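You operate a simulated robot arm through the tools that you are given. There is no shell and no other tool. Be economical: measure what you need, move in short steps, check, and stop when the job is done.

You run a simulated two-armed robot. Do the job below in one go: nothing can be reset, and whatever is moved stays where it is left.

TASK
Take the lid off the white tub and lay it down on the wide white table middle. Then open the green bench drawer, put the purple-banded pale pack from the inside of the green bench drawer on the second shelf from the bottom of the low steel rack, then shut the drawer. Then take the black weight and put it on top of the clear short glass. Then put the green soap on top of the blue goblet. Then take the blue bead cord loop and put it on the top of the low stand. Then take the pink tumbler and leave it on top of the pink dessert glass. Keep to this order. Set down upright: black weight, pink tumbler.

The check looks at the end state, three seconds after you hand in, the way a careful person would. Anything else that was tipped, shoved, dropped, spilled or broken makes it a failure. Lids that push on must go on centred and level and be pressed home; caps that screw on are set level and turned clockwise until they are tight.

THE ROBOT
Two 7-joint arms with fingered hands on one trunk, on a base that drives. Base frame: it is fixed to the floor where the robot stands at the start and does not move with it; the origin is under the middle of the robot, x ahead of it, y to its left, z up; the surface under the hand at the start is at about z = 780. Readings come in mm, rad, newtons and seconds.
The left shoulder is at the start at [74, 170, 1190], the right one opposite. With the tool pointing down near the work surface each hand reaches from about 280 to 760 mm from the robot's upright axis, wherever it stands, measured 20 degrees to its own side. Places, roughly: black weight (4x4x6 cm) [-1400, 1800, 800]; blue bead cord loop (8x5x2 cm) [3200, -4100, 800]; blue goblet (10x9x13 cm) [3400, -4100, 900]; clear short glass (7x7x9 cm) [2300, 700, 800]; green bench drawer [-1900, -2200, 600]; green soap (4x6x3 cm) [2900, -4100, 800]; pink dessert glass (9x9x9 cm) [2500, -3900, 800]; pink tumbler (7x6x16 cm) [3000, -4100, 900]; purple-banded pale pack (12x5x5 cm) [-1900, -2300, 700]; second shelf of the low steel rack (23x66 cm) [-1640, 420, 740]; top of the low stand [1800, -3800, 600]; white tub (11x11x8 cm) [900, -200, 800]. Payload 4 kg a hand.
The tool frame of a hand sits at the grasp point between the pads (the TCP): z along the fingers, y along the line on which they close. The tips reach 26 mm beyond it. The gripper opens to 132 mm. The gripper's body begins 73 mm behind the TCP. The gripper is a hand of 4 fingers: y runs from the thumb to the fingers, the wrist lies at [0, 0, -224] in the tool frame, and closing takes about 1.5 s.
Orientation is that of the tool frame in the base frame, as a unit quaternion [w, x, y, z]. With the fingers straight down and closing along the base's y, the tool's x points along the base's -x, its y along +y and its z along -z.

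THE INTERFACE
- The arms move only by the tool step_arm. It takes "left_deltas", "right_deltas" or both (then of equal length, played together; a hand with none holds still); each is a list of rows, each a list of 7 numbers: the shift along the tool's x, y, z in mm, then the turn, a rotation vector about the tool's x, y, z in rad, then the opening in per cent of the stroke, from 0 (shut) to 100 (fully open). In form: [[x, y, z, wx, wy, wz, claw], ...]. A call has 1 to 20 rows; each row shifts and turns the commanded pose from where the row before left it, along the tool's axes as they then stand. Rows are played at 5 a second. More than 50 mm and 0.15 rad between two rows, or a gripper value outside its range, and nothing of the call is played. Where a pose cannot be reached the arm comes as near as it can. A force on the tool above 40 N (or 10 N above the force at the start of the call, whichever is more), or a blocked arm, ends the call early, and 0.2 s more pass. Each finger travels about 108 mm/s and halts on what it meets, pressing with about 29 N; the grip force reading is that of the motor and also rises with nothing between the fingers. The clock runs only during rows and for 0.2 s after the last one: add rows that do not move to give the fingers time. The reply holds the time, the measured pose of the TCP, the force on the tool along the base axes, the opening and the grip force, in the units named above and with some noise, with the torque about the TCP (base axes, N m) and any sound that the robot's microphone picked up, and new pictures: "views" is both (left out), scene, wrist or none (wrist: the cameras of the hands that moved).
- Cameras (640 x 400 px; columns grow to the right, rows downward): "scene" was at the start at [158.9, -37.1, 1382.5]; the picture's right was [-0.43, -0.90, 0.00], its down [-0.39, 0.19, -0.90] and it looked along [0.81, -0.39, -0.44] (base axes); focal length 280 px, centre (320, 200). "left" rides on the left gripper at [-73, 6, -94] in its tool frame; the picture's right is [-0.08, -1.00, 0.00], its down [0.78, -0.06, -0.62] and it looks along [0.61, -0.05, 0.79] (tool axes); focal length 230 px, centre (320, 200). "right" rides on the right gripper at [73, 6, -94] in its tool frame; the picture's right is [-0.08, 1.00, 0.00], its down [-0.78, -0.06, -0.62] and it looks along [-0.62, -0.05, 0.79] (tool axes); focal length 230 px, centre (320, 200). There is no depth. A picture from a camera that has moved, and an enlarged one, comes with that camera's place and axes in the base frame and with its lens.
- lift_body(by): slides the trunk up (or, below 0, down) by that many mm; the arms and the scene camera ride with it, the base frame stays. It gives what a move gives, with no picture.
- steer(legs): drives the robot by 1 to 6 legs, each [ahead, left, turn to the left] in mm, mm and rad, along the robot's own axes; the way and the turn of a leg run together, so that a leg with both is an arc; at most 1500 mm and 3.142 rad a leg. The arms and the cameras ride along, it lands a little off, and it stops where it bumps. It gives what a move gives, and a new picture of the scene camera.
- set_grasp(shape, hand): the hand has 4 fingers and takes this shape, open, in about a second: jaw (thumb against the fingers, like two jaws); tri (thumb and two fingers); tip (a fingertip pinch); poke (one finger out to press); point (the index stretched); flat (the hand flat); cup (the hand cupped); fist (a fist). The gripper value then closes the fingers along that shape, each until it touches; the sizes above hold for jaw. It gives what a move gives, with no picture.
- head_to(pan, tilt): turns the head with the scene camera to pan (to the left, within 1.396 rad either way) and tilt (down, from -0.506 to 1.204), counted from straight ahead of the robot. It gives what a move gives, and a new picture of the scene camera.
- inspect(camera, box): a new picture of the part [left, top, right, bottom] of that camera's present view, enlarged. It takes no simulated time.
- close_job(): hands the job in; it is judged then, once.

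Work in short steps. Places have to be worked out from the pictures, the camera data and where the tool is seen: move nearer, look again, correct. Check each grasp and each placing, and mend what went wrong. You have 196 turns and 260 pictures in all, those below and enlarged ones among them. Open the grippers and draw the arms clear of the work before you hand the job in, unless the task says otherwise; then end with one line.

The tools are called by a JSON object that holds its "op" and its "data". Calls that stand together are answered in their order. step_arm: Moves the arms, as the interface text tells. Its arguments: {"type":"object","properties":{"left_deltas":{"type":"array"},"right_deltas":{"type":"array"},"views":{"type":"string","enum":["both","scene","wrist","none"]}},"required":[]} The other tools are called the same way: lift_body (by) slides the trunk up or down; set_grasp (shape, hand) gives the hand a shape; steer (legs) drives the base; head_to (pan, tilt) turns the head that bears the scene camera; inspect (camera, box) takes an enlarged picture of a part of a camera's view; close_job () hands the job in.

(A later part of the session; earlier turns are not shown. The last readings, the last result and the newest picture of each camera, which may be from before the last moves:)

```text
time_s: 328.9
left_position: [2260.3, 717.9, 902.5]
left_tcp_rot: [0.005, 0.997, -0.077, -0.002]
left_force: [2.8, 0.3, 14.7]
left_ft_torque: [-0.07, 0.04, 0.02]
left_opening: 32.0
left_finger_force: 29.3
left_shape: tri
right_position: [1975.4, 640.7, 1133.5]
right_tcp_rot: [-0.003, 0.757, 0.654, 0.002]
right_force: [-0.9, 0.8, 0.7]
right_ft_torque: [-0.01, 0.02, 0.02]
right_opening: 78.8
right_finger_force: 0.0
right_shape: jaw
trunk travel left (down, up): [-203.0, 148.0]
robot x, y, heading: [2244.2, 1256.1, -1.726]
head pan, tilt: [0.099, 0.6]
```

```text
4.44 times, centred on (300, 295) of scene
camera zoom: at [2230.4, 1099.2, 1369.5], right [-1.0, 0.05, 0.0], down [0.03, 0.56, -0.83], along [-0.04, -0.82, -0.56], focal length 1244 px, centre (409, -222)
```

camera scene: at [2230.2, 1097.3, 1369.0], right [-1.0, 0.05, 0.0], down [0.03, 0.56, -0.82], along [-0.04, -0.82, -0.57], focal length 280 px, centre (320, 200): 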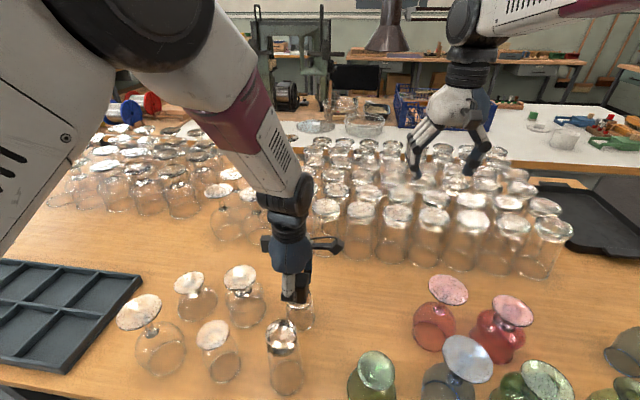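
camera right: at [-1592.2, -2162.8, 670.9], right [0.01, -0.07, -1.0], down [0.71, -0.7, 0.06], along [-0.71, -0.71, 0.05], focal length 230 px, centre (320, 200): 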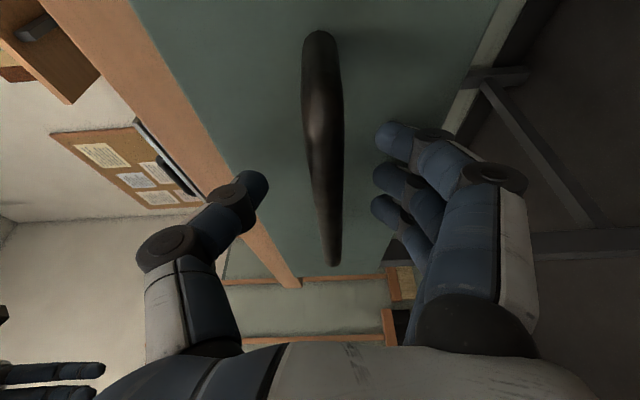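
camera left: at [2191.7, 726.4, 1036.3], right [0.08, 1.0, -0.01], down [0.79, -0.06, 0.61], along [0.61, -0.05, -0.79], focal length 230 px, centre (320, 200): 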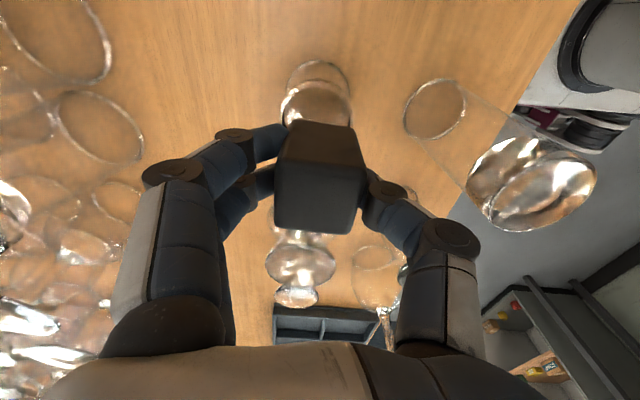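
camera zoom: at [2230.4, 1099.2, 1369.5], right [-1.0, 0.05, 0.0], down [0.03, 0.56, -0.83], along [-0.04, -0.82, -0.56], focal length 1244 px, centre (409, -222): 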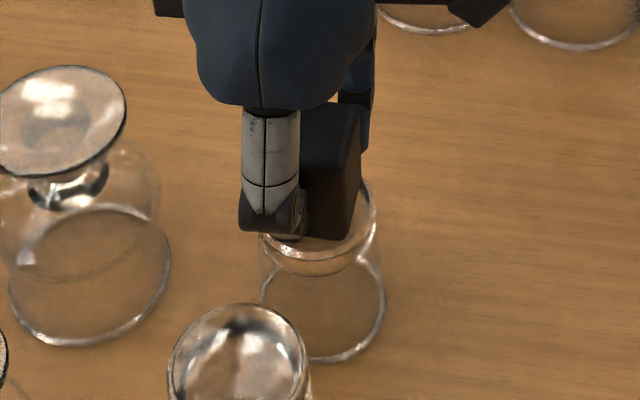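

Seated (contact ~20 N) and well within the base. Release gently and rise.

{"op": "step_arm", "data": {"left_deltas": [[0, 0, -2, 0, 0, 0, 10], [0, 0, 0, 0, 0, 0, 28], [0, 0, 0, 0, 0, 0, 40], [0, 0, 0, 0, 0, 0, 52], [0, 0, 0, 0, 0, 0, 52], [0, 0, -15, 0, 0, 0, 52], [0, 0, -30, 0, 0, 0, 52], [0, 0, -40, 0, 0, 0, 52], [0, 0, -40, 0, 0, 0, 52], [0, 0, -40, 0, 0, 0, 52]]}}

```text
time_s: 331.1
left_position: [2260.8, 719.6, 1068.8]
left_tcp_rot: [0.004, 0.997, -0.078, -0.001]
left_force: [0.4, 0.4, -0.7]
left_ft_torque: [0.0, 0.0, 0.03]
left_opening: 67.9
left_finger_force: 0.0
left_shape: tri
right_position: [1974.5, 639.8, 1133.0]
right_tcp_rot: [-0.003, 0.757, 0.654, 0.002]
right_force: [-0.3, -0.1, 0.4]
right_ft_torque: [-0.03, -0.01, 0.0]
right_opening: 78.8
right_finger_force: 0.1
right_shape: jaw
trunk travel left (down, up): [-203.0, 148.0]
robot x, y, heading: [2245.7, 1257.5, -1.729]
head pan, tilt: [0.099, 0.6]
camera scene: at [2230.4, 1098.5, 1369.2], right [-1.0, 0.05, 0.0], down [0.03, 0.56, -0.83], along [-0.04, -0.82, -0.56], focal length 280 px, centre (320, 200)
camera left: at [2189.2, 727.7, 1164.1], right [0.08, 1.0, -0.01], down [0.79, -0.06, 0.61], along [0.61, -0.05, -0.79], focal length 230 px, centre (320, 200)
```

scene: 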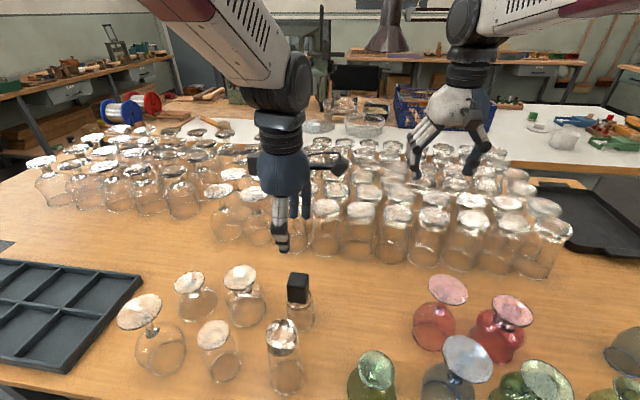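
left: 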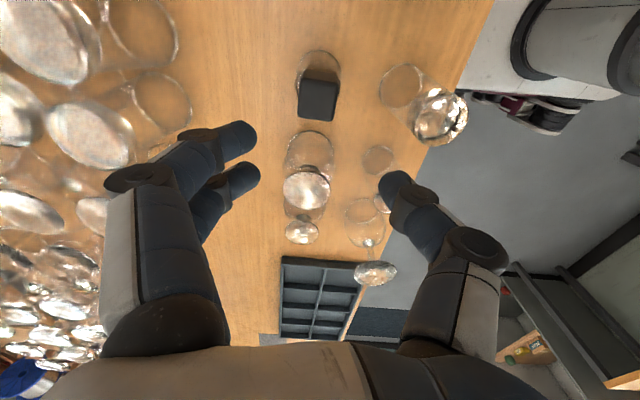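

Weight stands upright on the glass. Back away and take the known way round: west aisle, then south.

{"op": "steer", "data": {"legs": [[-250, 0, 0], [0, -1500, 0], [0, -1000, 0], [1500, 0, 0], [1500, 0, 0]]}}

{"op": "head_to", "data": {"pan": 0.5, "tilt": 0.3}}

```text
time_s: 368.2
left_position: [-605.4, -1553.2, 1067.3]
left_tcp_rot: [0.004, 0.997, -0.078, -0.001]
left_force: [0.0, -0.2, -1.0]
left_ft_torque: [0.0, 0.0, 0.03]
left_opening: 68.0
left_finger_force: 0.2
left_shape: tri
right_position: [-892.3, -1634.3, 1131.8]
right_tcp_rot: [-0.004, 0.757, 0.653, 0.003]
right_force: [-0.5, -0.9, -0.7]
right_ft_torque: [-0.02, 0.01, 0.05]
right_opening: 78.7
right_finger_force: 0.1
right_shape: jaw
trunk travel left (down, up): [-203.0, 148.0]
robot x, y, heading: [-621.2, -1018.3, -1.728]
head pan, tilt: [0.099, 0.6]
camera scene: at [-636.6, -1176.0, 1369.1], right [-1.0, 0.05, 0.0], down [0.03, 0.56, -0.82], along [-0.04, -0.82, -0.57], focal length 280 px, centre (320, 200)
```

scene: 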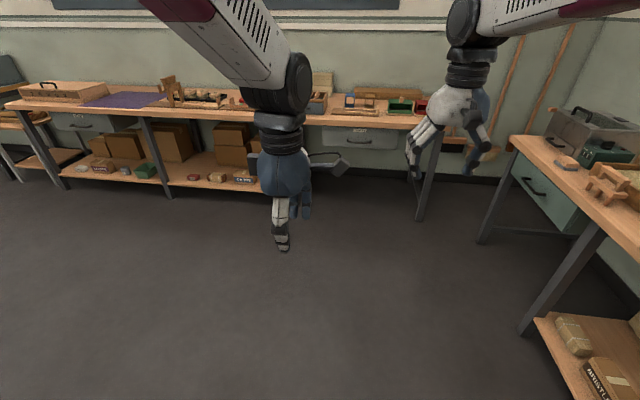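

```text
time_s: 369.1
left_position: [-605.7, -1553.7, 1068.4]
left_tcp_rot: [0.004, 0.997, -0.078, -0.001]
left_force: [1.2, 1.0, 0.6]
left_ft_torque: [-0.03, -0.04, -0.01]
left_opening: 68.1
left_finger_force: 0.1
left_shape: tri
right_position: [-891.8, -1633.9, 1133.5]
right_tcp_rot: [-0.004, 0.757, 0.653, 0.002]
right_force: [0.0, 0.3, -0.1]
right_ft_torque: [-0.02, 0.0, -0.02]
right_opening: 78.8
right_finger_force: 0.1
right_shape: jaw
trunk travel left (down, up): [-203.0, 148.0]
robot x, y, heading: [-621.0, -1017.4, -1.728]
head pan, tilt: [0.499, 0.3]
camera scene: at [-600.2, -1175.5, 1396.5], right [-0.94, -0.34, 0.0], down [-0.1, 0.28, -0.96], along [0.32, -0.9, -0.3], focal length 280 px, centre (320, 200)
```

scene: 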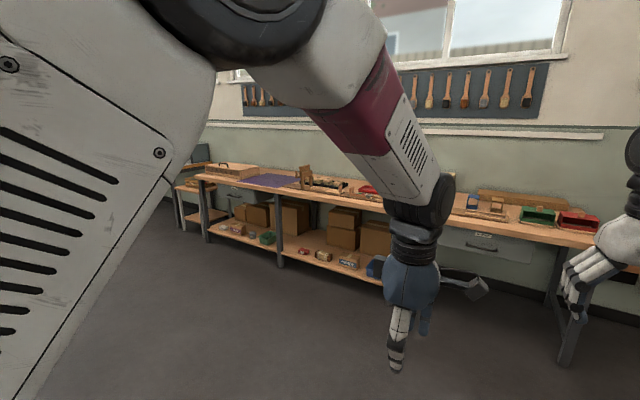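

Continue south, then strafe east along the wall bench, looking ahead.

{"op": "steer", "data": {"legs": [[850, 0, -0.06], [0, 1400, 0]]}}

{"op": "head_to", "data": {"pan": 1.2, "tilt": 0.35}}

```text
time_s: 385.6
left_position: [552.7, -2705.1, 1068.4]
left_tcp_rot: [0.005, 0.994, -0.113, -0.002]
left_force: [-0.5, -0.5, -0.7]
left_ft_torque: [0.0, -0.02, -0.01]
left_opening: 67.9
left_finger_force: 0.0
left_shape: tri
right_position: [261.9, -2765.6, 1132.7]
right_tcp_rot: [-0.004, 0.78, 0.625, 0.002]
right_force: [-0.8, 0.5, 0.3]
right_ft_torque: [-0.04, 0.01, -0.01]
right_opening: 78.6
right_finger_force: 0.2
right_shape: jaw
trunk travel left (down, up): [-203.0, 148.0]
robot x, y, heading: [575.1, -2168.1, -1.801]
head pan, tilt: [0.499, 0.3]
camera scene: at [586.4, -2328.4, 1396.6], right [-0.96, -0.27, 0.0], down [-0.08, 0.28, -0.96], along [0.26, -0.92, -0.3], focal length 280 px, centre (320, 200)
```

scene: 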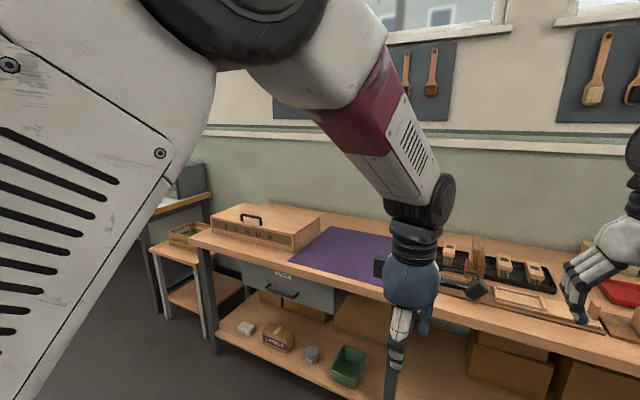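

```text
time_s: 386.7
left_position: [553.4, -2704.9, 1068.7]
left_tcp_rot: [0.003, 0.994, -0.113, -0.001]
left_force: [-0.1, 0.8, -0.7]
left_ft_torque: [-0.03, 0.02, -0.04]
left_opening: 67.9
left_finger_force: 0.2
left_shape: tri
right_position: [262.0, -2765.1, 1132.0]
right_tcp_rot: [-0.004, 0.78, 0.625, 0.002]
right_force: [-0.2, 0.2, 0.0]
right_ft_torque: [0.03, -0.01, -0.03]
right_opening: 79.0
right_finger_force: 0.0
right_shape: jaw
trunk travel left (down, up): [-203.0, 148.0]
robot x, y, heading: [577.9, -2165.3, -1.794]
head pan, tilt: [1.201, 0.351]
camera scene: at [638.2, -2290.8, 1391.8], right [-0.56, -0.83, 0.0], down [-0.28, 0.19, -0.94], along [0.78, -0.53, -0.34], focal length 280 px, centre (320, 200)
```

scene: 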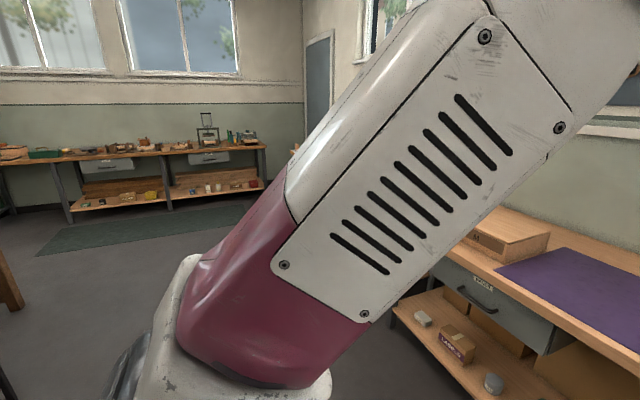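

Path east looks free; strafe on.

{"op": "steer", "data": {"legs": [[0, 1400, 0]]}}

{"op": "head_to", "data": {"pan": 0.3, "tilt": 0.4}}

```text
time_s: 399.2
left_position: [1925.9, -3016.2, 1068.5]
left_tcp_rot: [0.005, 0.994, -0.11, -0.002]
left_force: [-0.2, -0.5, -0.8]
left_ft_torque: [-0.01, 0.01, 0.01]
left_opening: 68.1
left_finger_force: 0.1
left_shape: tri
right_position: [1634.1, -3077.9, 1132.6]
right_tcp_rot: [-0.004, 0.778, 0.628, 0.003]
right_force: [0.3, 0.7, -0.6]
right_ft_torque: [0.02, -0.02, -0.02]
right_opening: 78.7
right_finger_force: 0.1
right_shape: jaw
trunk travel left (down, up): [-203.0, 148.0]
robot x, y, heading: [1945.9, -2476.9, -1.791]
head pan, tilt: [1.201, 0.351]
camera scene: at [2008.3, -2601.2, 1391.8], right [-0.56, -0.83, 0.0], down [-0.29, 0.19, -0.94], along [0.78, -0.52, -0.34], focal length 280 px, centre (320, 200)
```

scene: 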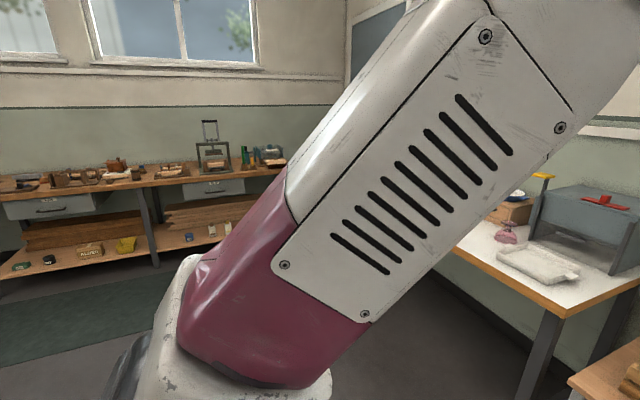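

```text
time_s: 400.4
left_position: [1926.2, -3015.2, 1068.7]
left_tcp_rot: [0.004, 0.994, -0.111, -0.001]
left_force: [0.3, 0.6, -0.4]
left_ft_torque: [0.0, 0.01, -0.03]
left_opening: 68.0
left_finger_force: 0.0
left_shape: tri
right_position: [1635.7, -3077.4, 1132.3]
right_tcp_rot: [-0.003, 0.778, 0.628, 0.003]
right_force: [0.8, 0.2, -0.7]
right_ft_torque: [-0.02, -0.01, 0.0]
right_opening: 78.4
right_finger_force: 0.0
right_shape: jaw
trunk travel left (down, up): [-203.0, 148.0]
robot x, y, heading: [1945.4, -2479.7, -1.794]
head pan, tilt: [0.3, 0.4]
camera scene: at [1938.4, -2641.7, 1387.3], right [-1.0, -0.08, 0.0], down [-0.03, 0.39, -0.92], along [0.07, -0.92, -0.39], focal length 280 px, centre (320, 200)
```

scene: 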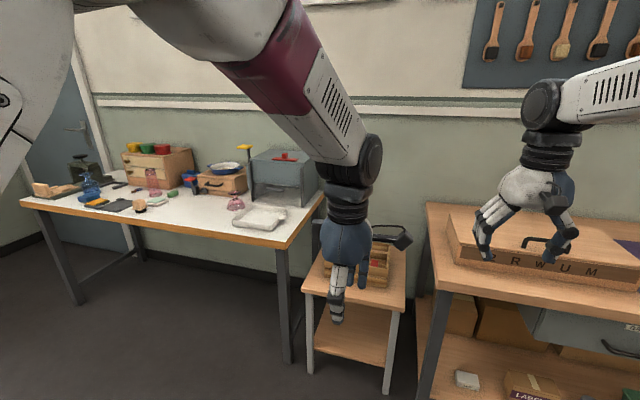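

The white-topped table with goblet, tumbler, soap is ahead-left; the low stand next to it. Strafe to face it.

{"op": "steer", "data": {"legs": [[0, 1320, 0], [450, 0, 0]]}}

{"op": "head_to", "data": {"pan": 0.1, "tilt": 0.55}}

```text
time_s: 414.2
left_position: [3107.4, -3721.8, 1068.6]
left_tcp_rot: [0.004, 0.995, -0.102, 0.0]
left_force: [-0.2, -0.4, -0.3]
left_ft_torque: [-0.02, -0.02, 0.01]
left_opening: 67.9
left_finger_force: 0.1
left_shape: tri
right_position: [2816.8, -3787.6, 1131.7]
right_tcp_rot: [-0.004, 0.773, 0.634, 0.003]
right_force: [-0.3, -0.3, 0.0]
right_ft_torque: [0.03, -0.01, 0.0]
right_opening: 79.1
right_finger_force: 0.1
right_shape: jaw
trunk travel left (down, up): [-203.0, 148.0]
robot x, y, heading: [3119.5, -3185.8, -1.778]
head pan, tilt: [0.3, 0.4]
camera scene: at [3113.4, -3347.1, 1387.3], right [-1.0, -0.1, 0.0], down [-0.04, 0.39, -0.92], along [0.09, -0.92, -0.39], focal length 280 px, centre (320, 200)
```

scene: 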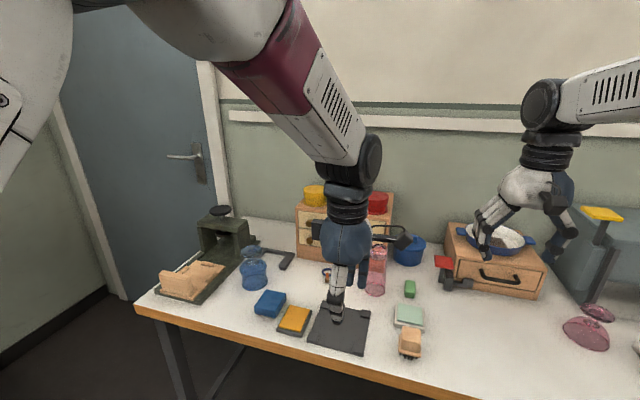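

```text
time_s: 415.0
left_position: [3107.6, -3720.4, 1068.5]
left_tcp_rot: [0.005, 0.995, -0.102, -0.002]
left_force: [0.9, 1.2, -0.6]
left_ft_torque: [0.01, 0.03, 0.04]
left_opening: 68.0
left_finger_force: 0.1
left_shape: tri
right_position: [2817.6, -3788.4, 1132.2]
right_tcp_rot: [-0.004, 0.773, 0.634, 0.002]
right_force: [0.0, -0.8, 0.6]
right_ft_torque: [0.01, 0.04, -0.01]
right_opening: 78.8
right_finger_force: 0.0
right_shape: jaw
trunk travel left (down, up): [-203.0, 148.0]
robot x, y, heading: [3115.5, -3185.2, -1.775]
head pan, tilt: [0.099, 0.55]
camera scene: at [3095.3, -3343.6, 1373.7], right [-0.99, 0.1, 0.0], down [0.05, 0.52, -0.85], along [-0.09, -0.85, -0.52], focal length 280 px, centre (320, 200)
```

scene: 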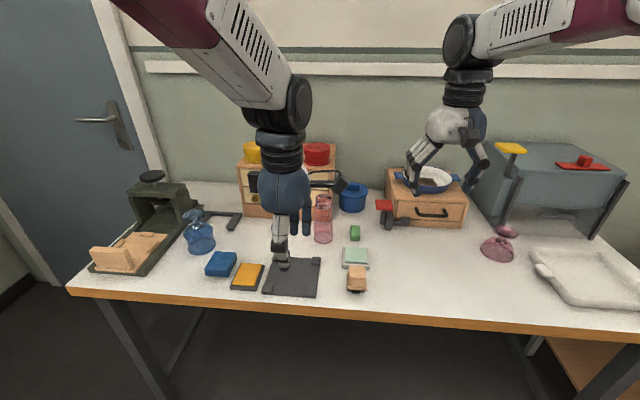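

Zoom in on the soap, goblet and neighbours.

{"op": "inspect", "data": {"camera": "scene", "box": [300, 180, 400, 290]}}

{"op": "inspect", "data": {"camera": "scene", "box": [160, 180, 280, 290]}}

```text
3.64 times, centred on (350, 235) of scene
camera zoom: at [3095.3, -3343.6, 1373.7], right [-0.99, 0.1, 0.0], down [0.05, 0.52, -0.85], along [-0.09, -0.85, -0.52], focal length 1018 px, centre (211, 73)
```

zoom: 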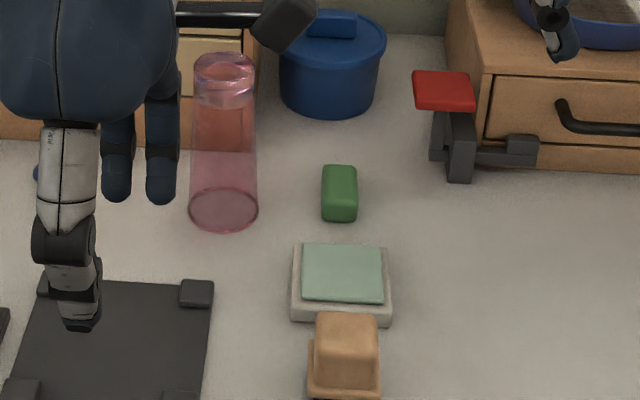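

```text
3.64 times, centred on (220, 235) of scene
camera zoom: at [3095.3, -3343.6, 1373.7], right [-0.99, 0.1, 0.0], down [0.05, 0.52, -0.85], along [-0.09, -0.85, -0.52], focal length 1018 px, centre (684, 73)
```

zoom: 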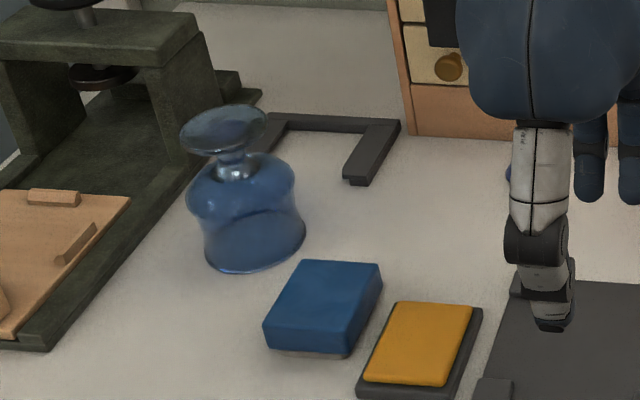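

Soap ≈(2901,-4068), its 40 mm width across my view; goblet stands inverted with its flat foot up. Drive up, set jaw, and bring the left hand over the soap.

{"op": "steer", "data": {"legs": [[328, 18, 0]]}}

{"op": "set_grasp", "data": {"hand": "left", "shape": "jaw"}}

{"op": "step_arm", "data": {"left_deltas": [[0, 0, 0, 0, 0, -0.143, 55], [0, 0, 0, 0, 0, -0.143, 55], [0, 0, 0, 0, 0, -0.143, 55], [0, 0, 0, 0, 0, -0.143, 55], [0, 0, 0, 0, 0, -0.143, 55], [0, 0, 0, 0, 0, -0.143, 55], [0, 0, 0, 0, 0, -0.143, 55], [0, 0, 0, 0, 0, -0.143, 55], [0, 0, 0, 0, 0, -0.143, 55], [0, 0, 0, 0, 0, -0.143, 55], [0, 0, 0, 0, 0, -0.141, 55], [-13.5, -37, 0, 0, 0, 0, 55], [-13.5, -37, 0, 0, 0, 0, 55], [-13.5, -37, 0, 0, 0, 0, 55], [-13.5, -37, 0, 0, 0, 0, 55], [0, 0, 40, 0, 0, 0, 55], [0, 0, 40, 0, 0, 0, 55], [0, 0, 40, 0, 0, 0, 55], [0, 0, 0, 0, 0, 0, 55]]}}

```text
time_s: 417.1
left_position: [3060.6, -4047.2, 1068.7]
left_tcp_rot: [0.004, 0.995, -0.101, -0.003]
left_force: [0.2, -0.2, 0.3]
left_ft_torque: [0.02, -0.01, 0.0]
left_opening: 67.7
left_finger_force: 0.0
left_shape: tri
right_position: [2770.6, -4113.2, 1132.1]
right_tcp_rot: [-0.004, 0.773, 0.635, 0.002]
right_force: [0.2, -0.4, 0.1]
right_ft_torque: [0.01, 0.0, 0.0]
right_opening: 79.0
right_finger_force: 0.0
right_shape: jaw
trunk travel left (down, up): [-203.0, 148.0]
robot x, y, heading: [3064.8, -3511.2, -1.771]
head pan, tilt: [0.099, 0.55]
camera scene: at [3047.4, -3669.2, 1373.6], right [-0.99, 0.1, 0.0], down [0.05, 0.52, -0.85], along [-0.09, -0.85, -0.52], focal length 280 px, centre (320, 200)
```

scene: 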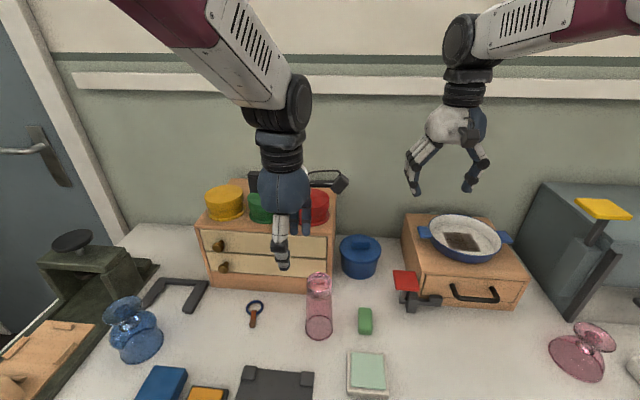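

```text
time_s: 418.0
left_position: [3060.5, -4045.8, 1069.4]
left_tcp_rot: [0.004, 0.995, -0.102, -0.003]
left_force: [-0.3, -0.3, -0.2]
left_ft_torque: [-0.01, 0.02, -0.02]
left_opening: 132.0
left_finger_force: 0.1
left_shape: jaw
right_position: [2770.8, -4113.0, 1131.9]
right_tcp_rot: [-0.003, 0.772, 0.635, 0.002]
right_force: [-0.2, 0.2, -0.4]
right_ft_torque: [-0.01, 0.02, 0.02]
right_opening: 78.8
right_finger_force: 0.0
right_shape: jaw
trunk travel left (down, up): [-203.0, 148.0]
robot x, y, heading: [3068.7, -3506.1, -1.771]
head pan, tilt: [0.099, 0.55]
```

```text
time_s: 422.2
left_position: [2929.6, -4101.5, 970.5]
left_tcp_rot: [-0.018, 0.748, 0.663, -0.027]
left_force: [-0.1, 0.4, -0.7]
left_ft_torque: [0.02, 0.03, 0.0]
left_opening: 73.3
left_finger_force: 0.0
left_shape: jaw
right_position: [2770.8, -4113.3, 1132.8]
right_tcp_rot: [-0.003, 0.773, 0.635, 0.002]
right_force: [0.1, -0.3, 1.0]
right_ft_torque: [0.01, 0.01, 0.01]
right_opening: 78.8
right_finger_force: 0.1
right_shape: jaw
trunk travel left (down, up): [-203.0, 148.0]
robot x, y, heading: [3072.5, -3508.7, -1.769]
head pan, tilt: [0.099, 0.55]
stopped in row 19 (left hand): the arm was blocked; the commanded pose is now the measured one
camera scene: at [3047.9, -3669.1, 1373.5], right [-0.99, 0.1, 0.0], down [0.05, 0.52, -0.85], along [-0.09, -0.85, -0.52], focal length 280 px, centre (320, 200)
camera left: at [2932.8, -4173.2, 1065.6], right [-1.0, 0.04, 0.06], down [0.07, 0.79, 0.61], along [-0.02, 0.61, -0.79], focal length 230 px, centre (320, 200)
```

scene: 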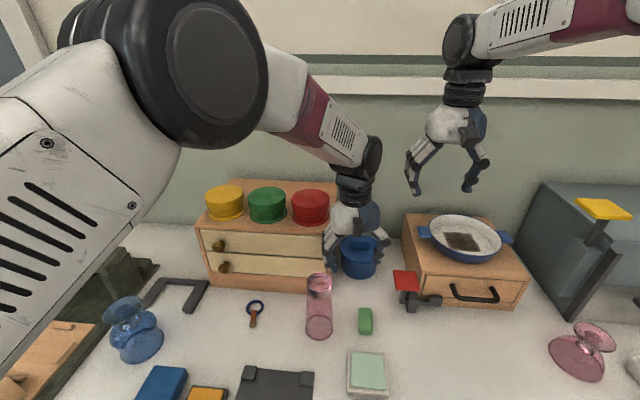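
left: 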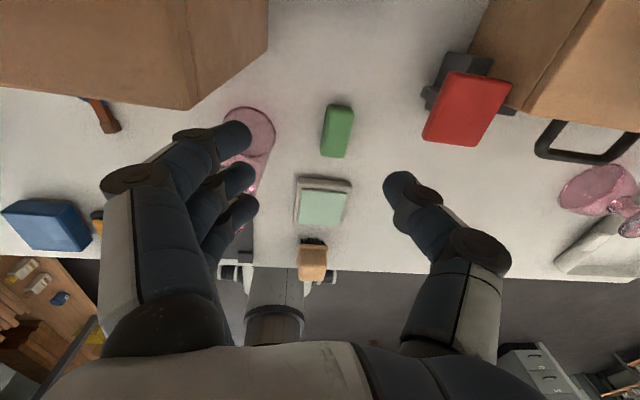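

The left arm folds too much here. Raise it and strafe the base 150 to the right to have the soap on my left side.

{"op": "step_arm", "data": {"left_deltas": [[0, 0, -30, 0, 0, 0, 55], [0, 0, -40, 0, 0, 0, 55], [0, 0, -40, 0, 0, 0, 55], [0, 0, 0, 0, 0, 0, 55]], "views": "none"}}

{"op": "steer", "data": {"legs": [[0, -150, 0]]}}

```text
time_s: 423.2
left_position: [2947.8, -4106.5, 1082.5]
left_tcp_rot: [-0.03, 0.737, 0.674, -0.03]
left_force: [-0.5, 0.3, 0.2]
left_ft_torque: [0.03, 0.0, 0.0]
left_opening: 73.2
left_finger_force: 0.1
left_shape: jaw
right_position: [2770.7, -4114.0, 1131.2]
right_tcp_rot: [-0.004, 0.773, 0.635, 0.003]
right_force: [0.8, 1.2, -0.2]
right_ft_torque: [0.0, 0.0, -0.03]
right_opening: 78.5
right_finger_force: 0.1
right_shape: jaw
trunk travel left (down, up): [-203.0, 148.0]
robot x, y, heading: [3068.2, -3506.7, -1.775]
head pan, tilt: [0.099, 0.55]
```

```text
time_s: 425.2
left_position: [2799.6, -4078.3, 1088.0]
left_tcp_rot: [-0.027, 0.738, 0.673, -0.037]
left_force: [-0.7, 0.2, 0.9]
left_ft_torque: [-0.02, -0.02, 0.01]
left_opening: 73.3
left_finger_force: 0.2
left_shape: jaw
right_position: [2625.6, -4084.1, 1132.1]
right_tcp_rot: [-0.002, 0.772, 0.635, 0.002]
right_force: [-0.2, -1.0, -0.4]
right_ft_torque: [0.01, 0.01, 0.02]
right_opening: 78.9
right_finger_force: 0.0
right_shape: jaw
trunk travel left (down, up): [-203.0, 148.0]
robot x, y, heading: [2926.3, -3480.4, -1.772]
head pan, tilt: [0.099, 0.55]
camera scene: at [2901.1, -3638.9, 1373.6], right [-0.99, 0.1, 0.0], down [0.05, 0.52, -0.85], along [-0.08, -0.85, -0.52], focal length 280 px, centre (320, 200)
```

scene: 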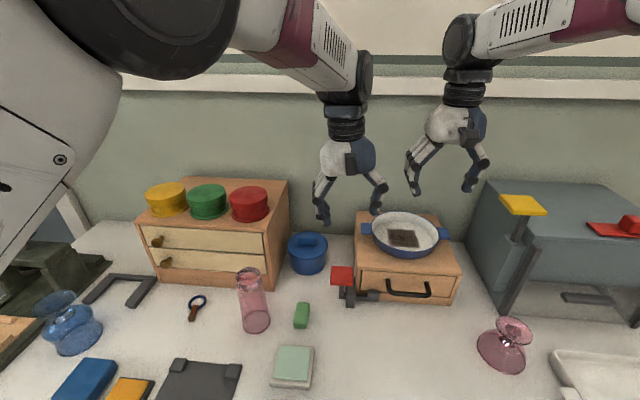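

Move the left hand over the soap, levelled.

{"op": "step_arm", "data": {"left_deltas": [[7, 45, -4, 0, 0, 0, 55], [7, 45, -4, 0, 0, 0, 55], [0, 9, 0, -0.09, 0, 0, 55], [0, 0, 40, 0, 0, 0, 55], [0, 0, 40, 0, 0, 0, 55], [0, 0, 40, 0, 0, 0, 55], [0, 0, 40, 0, 0, 0, 55], [0, 0, 0, 0, 0, 0, 55]]}}

```text
time_s: 427.0
left_position: [2913.0, -4086.4, 938.0]
left_tcp_rot: [-0.006, 0.724, 0.69, -0.02]
left_force: [0.5, -0.9, -0.2]
left_ft_torque: [0.02, 0.02, 0.0]
left_opening: 73.5
left_finger_force: 0.0
left_shape: jaw
right_position: [2624.8, -4082.1, 1133.3]
right_tcp_rot: [-0.002, 0.772, 0.635, 0.002]
right_force: [0.6, -0.6, 0.6]
right_ft_torque: [-0.04, 0.02, -0.02]
right_opening: 78.9
right_finger_force: 0.1
right_shape: jaw
trunk travel left (down, up): [-203.0, 148.0]
robot x, y, heading: [2924.7, -3482.5, -1.769]
head pan, tilt: [0.099, 0.55]
camera scene: at [2901.6, -3638.4, 1373.8], right [-0.99, 0.1, 0.0], down [0.05, 0.52, -0.85], along [-0.09, -0.85, -0.52], focal length 280 px, centre (320, 200)
camera left: at [2919.1, -4157.0, 1033.5], right [-1.0, -0.03, 0.04], down [0.0, 0.8, 0.6], along [-0.05, 0.6, -0.8], focal length 230 px, centre (320, 200)
```

scene: 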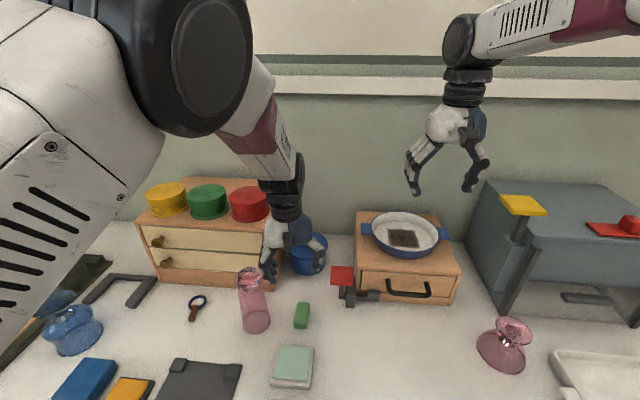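
left: 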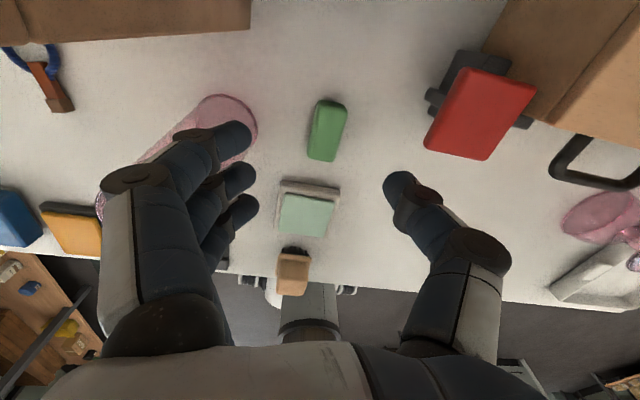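

Narrow the opening to stay clear of the tumbler, align yaw with the soap, then look.

{"op": "step_arm", "data": {"left_deltas": [[0, 0, 0, 0, 0, 0, 42], [9, -14, 0, -0.037, 0, 0, 42], [0, 0, 0, 0, 0, 0.148, 42], [0, 0, 20, 0, 0, 0, 42], [0, 0, 0, 0, 0, 0, 42]], "views": "wrist"}}

```text
time_s: 428.4
left_position: [2907.1, -4083.7, 921.9]
left_tcp_rot: [0.001, 0.763, 0.646, -0.014]
left_force: [0.2, -1.0, -0.3]
left_ft_torque: [-0.01, 0.01, 0.03]
left_opening: 56.1
left_finger_force: 0.1
left_shape: jaw
right_position: [2625.8, -4084.4, 1131.3]
right_tcp_rot: [-0.002, 0.772, 0.636, 0.002]
right_force: [0.2, -0.6, 0.3]
right_ft_torque: [0.05, 0.0, -0.04]
right_opening: 78.8
right_finger_force: 0.1
right_shape: jaw
trunk travel left (down, up): [-203.0, 148.0]
robot x, y, heading: [2923.2, -3482.1, -1.769]
head pan, tilt: [0.099, 0.55]
stopped in row 5 (left hand): the arm was blocked; the commanded pose is now the measured one
camera left: at [2903.8, -4155.0, 1018.1], right [-1.0, 0.09, 0.02], down [0.08, 0.8, 0.6], along [0.04, 0.6, -0.8], focal length 230 px, centre (320, 200)
```

left: 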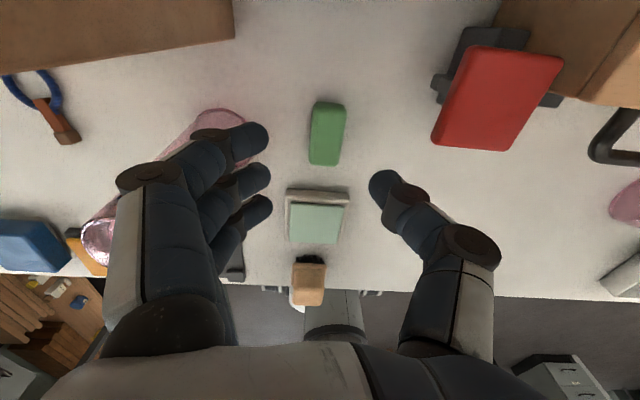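

Still jammed at the elbow. Raise and strafe another 110 right to give the left arm more room.

{"op": "step_arm", "data": {"left_deltas": [[0, 0, -40, 0, 0, 0, 42], [0, 0, -40, 0, 0, 0, 42], [0, 0, -40, 0, 0, 0, 42], [0, 0, 0, 0, 0, 0, 42]], "views": "none"}}

{"op": "steer", "data": {"legs": [[0, -110, 0]]}}

{"op": "step_arm", "data": {"left_deltas": [[0, 40, 0, 0, 0, 0, 42], [0, 40, 0, 0, 0, 0, 42], [0, 25, 0, 0, 0, 0, 42], [0, 0, 30, 0, 0, 0, 42], [0, 0, 30, 0, 0, 0, 42], [0, 0, 30, 0, 0, 0, 42], [0, 0, 0, 0, 0, 0, 42]]}}

```text
time_s: 429.4
left_position: [2912.6, -4083.8, 1042.7]
left_tcp_rot: [-0.006, 0.76, 0.65, -0.015]
left_force: [0.4, -0.1, -0.6]
left_ft_torque: [0.0, 0.02, -0.01]
left_opening: 56.1
left_finger_force: 0.1
left_shape: jaw
right_position: [2625.8, -4083.8, 1131.2]
right_tcp_rot: [-0.003, 0.772, 0.635, 0.003]
right_force: [0.0, 0.3, 0.5]
right_ft_torque: [0.02, -0.04, 0.0]
right_opening: 79.1
right_finger_force: 0.1
right_shape: jaw
trunk travel left (down, up): [-203.0, 148.0]
robot x, y, heading: [2926.6, -3479.9, -1.769]
head pan, tilt: [0.099, 0.55]
```

```text
time_s: 431.0
left_position: [2801.3, -4062.3, 1046.8]
left_tcp_rot: [-0.005, 0.761, 0.649, -0.018]
left_force: [0.4, 1.0, 0.0]
left_ft_torque: [0.01, 0.0, 0.03]
left_opening: 56.3
left_finger_force: 0.1
left_shape: jaw
right_position: [2516.5, -4061.7, 1132.3]
right_tcp_rot: [-0.003, 0.772, 0.635, 0.002]
right_force: [-1.3, 0.2, -0.5]
right_ft_torque: [-0.02, -0.01, 0.0]
right_opening: 78.9
right_finger_force: 0.0
right_shape: jaw
trunk travel left (down, up): [-203.0, 148.0]
robot x, y, heading: [2816.8, -3454.8, -1.771]
head pan, tilt: [0.099, 0.55]
camera scene: at [2792.8, -3617.0, 1373.6], right [-0.99, 0.1, 0.0], down [0.05, 0.52, -0.85], along [-0.09, -0.85, -0.52], focal length 280 px, centre (320, 200)
```

scene: 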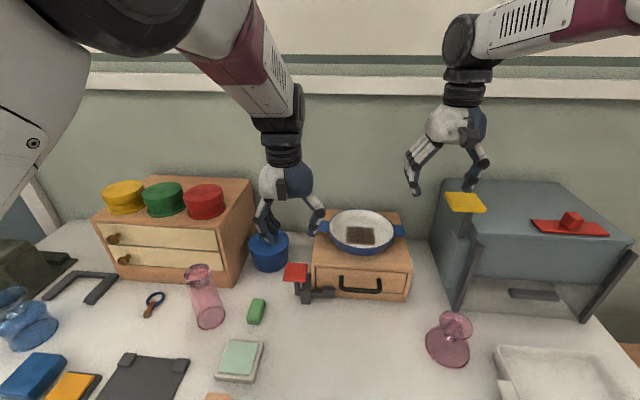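

```text
time_s: 432.6
left_position: [2902.9, -4080.6, 954.5]
left_tcp_rot: [-0.005, 0.761, 0.648, -0.019]
left_force: [-0.7, 0.0, -0.1]
left_ft_torque: [-0.04, 0.03, 0.03]
left_opening: 55.7
left_finger_force: 0.1
left_shape: jaw
right_position: [2517.1, -4060.6, 1131.7]
right_tcp_rot: [-0.003, 0.772, 0.636, 0.002]
right_force: [0.5, -0.1, 0.2]
right_ft_torque: [-0.01, 0.02, -0.01]
right_opening: 78.6
right_finger_force: 0.0
right_shape: jaw
trunk travel left (down, up): [-203.0, 148.0]
robot x, y, heading: [2817.6, -3456.7, -1.772]
head pan, tilt: [0.099, 0.55]
camera scene: at [2793.4, -3616.5, 1373.7], right [-0.99, 0.1, 0.0], down [0.05, 0.52, -0.85], along [-0.09, -0.85, -0.52], focal length 280 px, centre (320, 200)
camera left: at [2900.3, -4151.6, 1049.5], right [-1.0, 0.08, 0.03], down [0.09, 0.8, 0.6], along [0.02, 0.6, -0.8], focal length 230 px, centre (320, 200)
```

scene: 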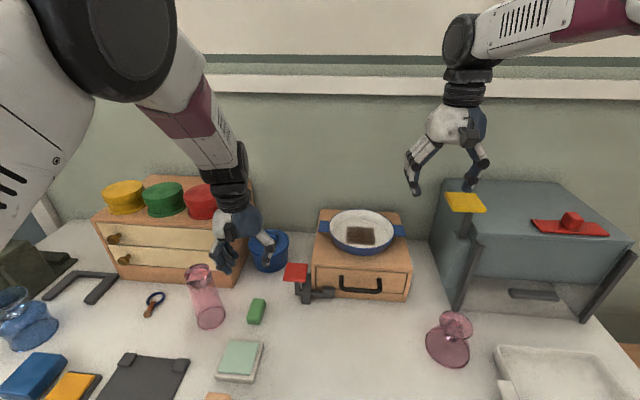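
left: 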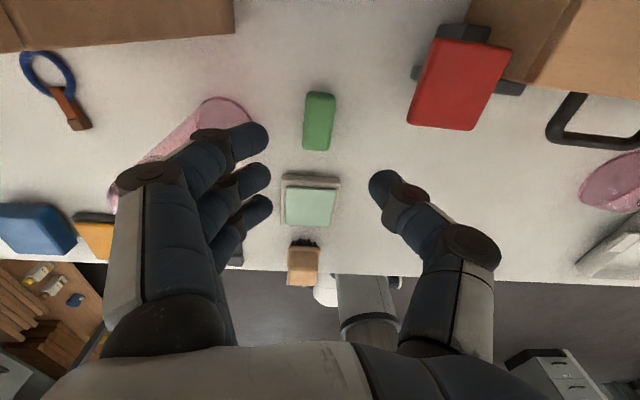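

Clear of jamming now. With a 50 mm opening and the hand biased 4 mm away from the tumbler there's ~10 mm clearance; descend partway and check.

{"op": "step_arm", "data": {"left_deltas": [[6, -7, 0, 0, 0, 0, 38], [0, 0.5, 30, 0, 0, 0, 38], [0, 0.5, 30, 0, 0, 0, 38], [0, 0, 0, 0, 0, 0, 38]]}}

{"op": "inspect", "data": {"camera": "scene", "box": [160, 210, 320, 350]}}

```text
time_s: 433.6
left_position: [2895.5, -4072.7, 894.8]
left_tcp_rot: [-0.004, 0.762, 0.648, -0.018]
left_force: [-0.4, -0.5, 0.6]
left_ft_torque: [0.02, -0.03, -0.02]
left_opening: 50.9
left_finger_force: 0.0
left_shape: jaw
right_position: [2518.0, -4060.7, 1131.5]
right_tcp_rot: [-0.003, 0.772, 0.635, 0.002]
right_force: [-0.6, -0.6, 0.2]
right_ft_torque: [0.03, 0.02, 0.0]
right_opening: 78.8
right_finger_force: 0.0
right_shape: jaw
trunk travel left (down, up): [-203.0, 148.0]
robot x, y, heading: [2816.0, -3458.7, -1.771]
head pan, tilt: [0.099, 0.55]
camera scene: at [2793.3, -3616.8, 1373.7], right [-0.99, 0.1, 0.0], down [0.05, 0.52, -0.85], along [-0.09, -0.85, -0.52], focal length 280 px, centre (320, 200)
camera left: at [2893.2, -4144.5, 990.8], right [-1.0, 0.08, 0.03], down [0.09, 0.8, 0.6], along [0.02, 0.6, -0.8], focal length 230 px, centre (320, 200)
```

scene: 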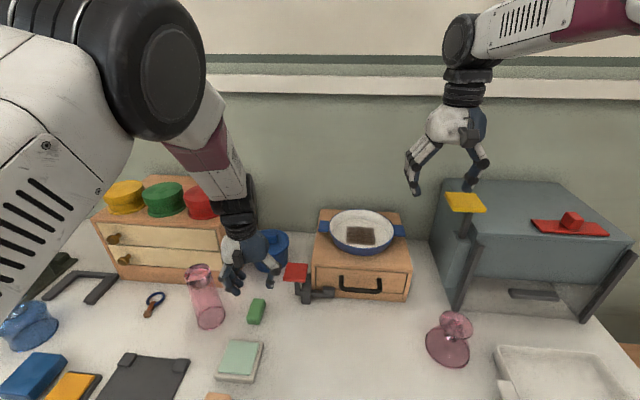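
left: 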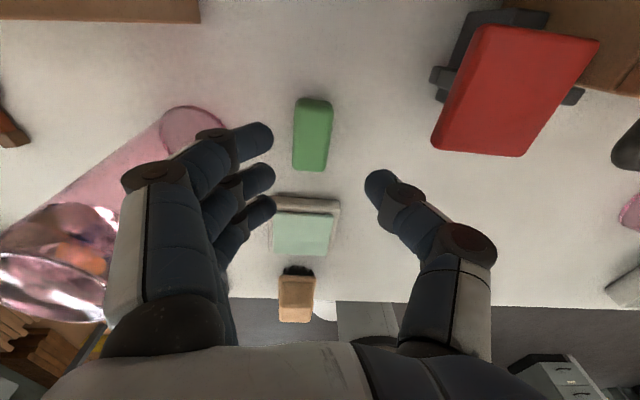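

```text
2.86 times, centred on (240, 280) of scene
camera zoom: at [2793.3, -3616.8, 1373.7], right [-0.99, 0.1, 0.0], down [0.05, 0.52, -0.85], along [-0.09, -0.85, -0.52], focal length 800 px, centre (549, -29)
```

zoom: 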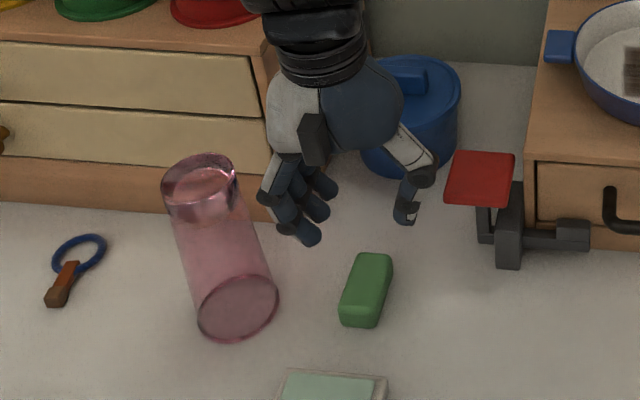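

Clear of the tumbler; soap lies centred. Descend the rest and close.

{"op": "step_arm", "data": {"left_deltas": [[-3, 1, 25, 0, 0, 0, 38], [0, 0.5, 25, 0, 0, 0, 38], [0, 0.5, 20, 0, 0, 0, 38], [0, 0, 9, 0, 0, 0, 38], [0, 0, 0, 0, 0, 0, 30], [0, 0, 0, 0, 0, 0, 20], [0, 0, 0, 0, 0, 0, 10], [0, 0, 0, 0, 0, 0, 10], [0, 0, 0, 0, 0, 0, 10]]}}

```text
time_s: 435.6
left_position: [2892.9, -4077.9, 815.2]
left_tcp_rot: [-0.005, 0.761, 0.648, -0.019]
left_force: [-0.6, 0.2, 1.3]
left_ft_torque: [0.01, -0.02, 0.0]
left_opening: 22.5
left_finger_force: 28.7
left_shape: jaw
right_position: [2517.3, -4062.2, 1133.2]
right_tcp_rot: [-0.002, 0.772, 0.635, 0.002]
right_force: [0.1, -0.1, 0.5]
right_ft_torque: [0.02, 0.01, -0.01]
right_opening: 78.3
right_finger_force: 0.0
right_shape: jaw
trunk travel left (down, up): [-203.0, 148.0]
robot x, y, heading: [2814.0, -3458.5, -1.777]
head pan, tilt: [0.099, 0.55]
camera scene: at [2793.2, -3617.0, 1373.6], right [-0.99, 0.1, 0.0], down [0.05, 0.52, -0.85], along [-0.09, -0.85, -0.52], focal length 280 px, centre (320, 200)
camera left: at [2891.5, -4149.9, 910.1], right [-1.0, 0.08, 0.03], down [0.09, 0.8, 0.6], along [0.02, 0.6, -0.8], focal length 230 px, centre (320, 200)
```

scene: 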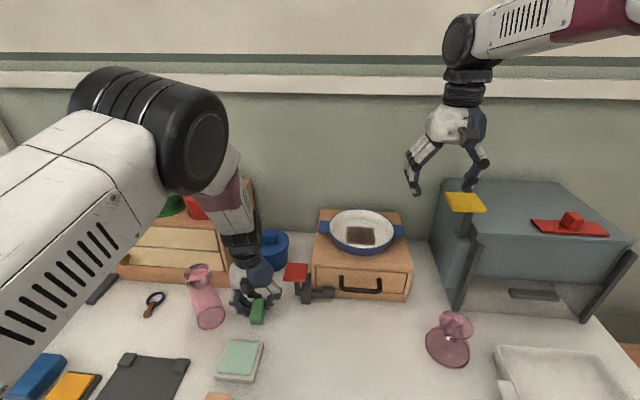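
left: 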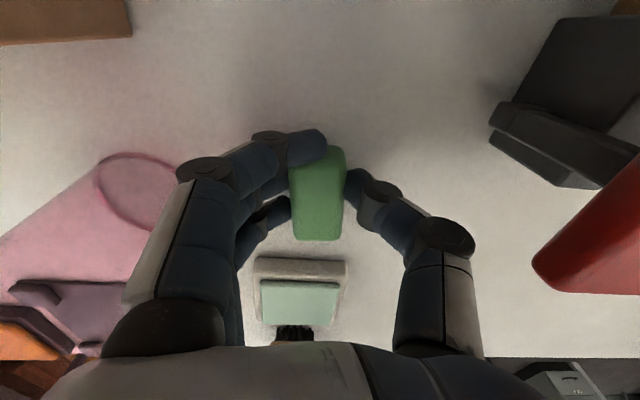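

Gripped (the index just past the soap's end). Lift and check it holds.

{"op": "step_arm", "data": {"left_deltas": [[0, 0, -15, 0, 0, 0, 10], [0, 0, -30, 0, 0, 0, 10], [0, 0, -40, 0, 0, 0, 10], [0, 0, -40, 0, 0, 0, 10], [0, 0, -40, 0, 0, 0, 10], [0, 0, -40, 0, 0, 0, 10], [0, 0, 0, 0, 0, 0, 10]]}}

```text
time_s: 437.2
left_position: [2899.8, -4075.6, 1018.2]
left_tcp_rot: [-0.005, 0.762, 0.648, -0.018]
left_force: [-0.3, 0.6, -0.2]
left_ft_torque: [0.02, -0.02, 0.0]
left_opening: 22.3
left_finger_force: 28.8
left_shape: jaw
right_position: [2517.1, -4062.9, 1131.5]
right_tcp_rot: [-0.003, 0.772, 0.636, 0.003]
right_force: [0.5, -0.3, -0.4]
right_ft_torque: [0.0, 0.01, 0.01]
right_opening: 78.9
right_finger_force: 0.0
right_shape: jaw
trunk travel left (down, up): [-203.0, 148.0]
robot x, y, heading: [2818.0, -3458.8, -1.774]
head pan, tilt: [0.099, 0.55]
camera scene: at [2793.2, -3617.8, 1373.4], right [-0.99, 0.1, 0.0], down [0.05, 0.52, -0.85], along [-0.09, -0.85, -0.52], focal length 280 px, centre (320, 200)
camera left: at [2897.8, -4146.3, 1113.8], right [-1.0, 0.08, 0.03], down [0.09, 0.79, 0.6], along [0.02, 0.6, -0.8], focal length 230 px, centre (320, 200)
```

scene: 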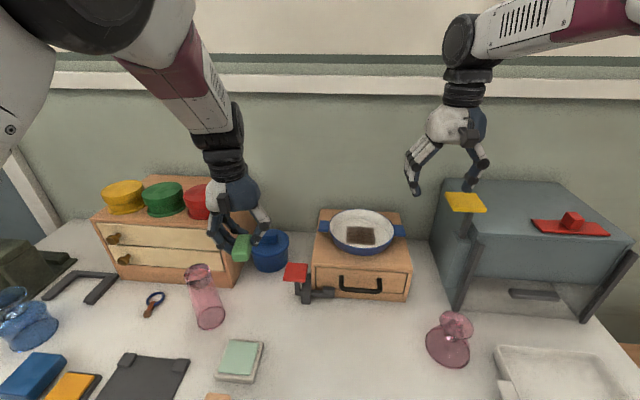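
left: 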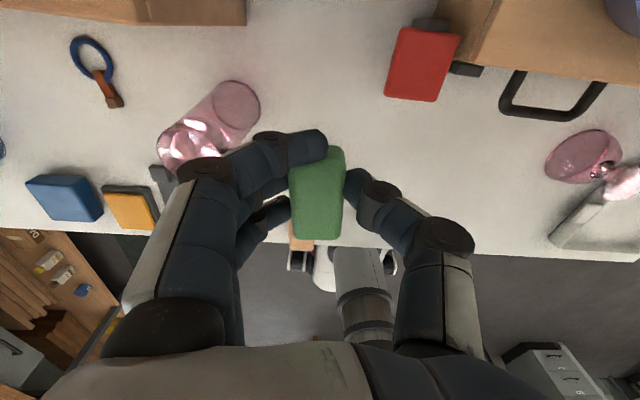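

Soap is held level. Strafe left ~480 to bring the goblet under the left hand.

{"op": "steer", "data": {"legs": [[-60, 482, 0]]}}

{"op": "inspect", "data": {"camera": "left", "box": [0, 0, 640, 400]}}

```text
time_s: 441.9
left_position: [3376.0, -4113.1, 1017.8]
left_tcp_rot: [-0.004, 0.762, 0.647, -0.019]
left_force: [0.1, -0.3, -0.2]
left_ft_torque: [-0.02, -0.02, 0.0]
left_opening: 22.1
left_finger_force: 29.4
left_shape: jaw
right_position: [2993.7, -4096.9, 1132.6]
right_tcp_rot: [-0.002, 0.774, 0.633, 0.002]
right_force: [0.3, 0.7, -0.2]
right_ft_torque: [-0.01, 0.02, -0.01]
right_opening: 78.8
right_finger_force: 0.0
right_shape: jaw
trunk travel left (down, up): [-203.0, 148.0]
robot x, y, heading: [3299.5, -3492.4, -1.774]
head pan, tilt: [0.099, 0.55]
camera scene: at [3271.7, -3654.2, 1373.6], right [-0.99, 0.11, 0.0], down [0.06, 0.52, -0.85], along [-0.09, -0.85, -0.52], focal length 280 px, centre (320, 200)
```

scene: 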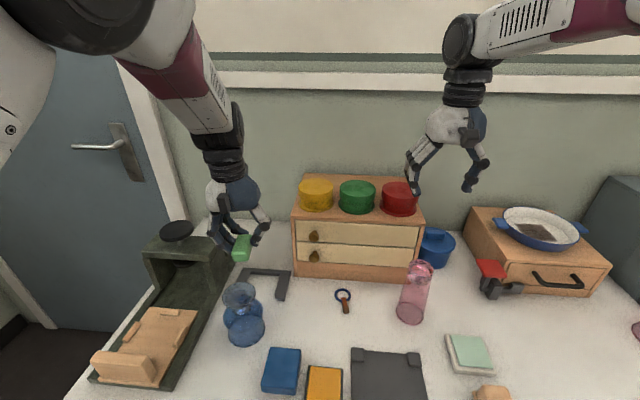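

```text
1.00 times, centred on (320, 200) of left (not enlarged: the box is as wide or as high as the picture)
camera zoom: at [3373.7, -4183.5, 1114.0], right [-1.0, 0.09, 0.03], down [0.09, 0.79, 0.6], along [0.03, 0.6, -0.8], focal length 230 px, centre (320, 200)
```

zoom: 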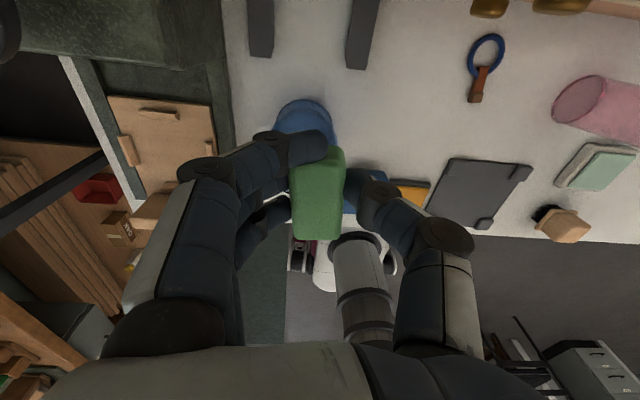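

Zoom on the goblet from here.

{"op": "inspect", "data": {"camera": "scene", "box": [190, 220, 310, 360]}}

```text
2.86 times, centred on (250, 290) of scene
camera zoom: at [3271.7, -3654.2, 1373.6], right [-0.99, 0.11, 0.0], down [0.06, 0.52, -0.85], along [-0.09, -0.85, -0.52], focal length 800 px, centre (520, -57)
```

zoom: 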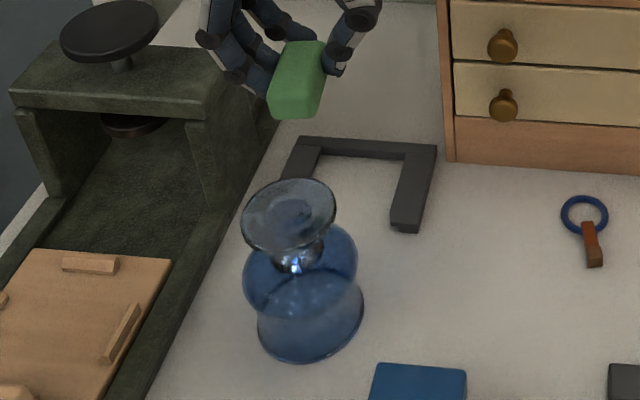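

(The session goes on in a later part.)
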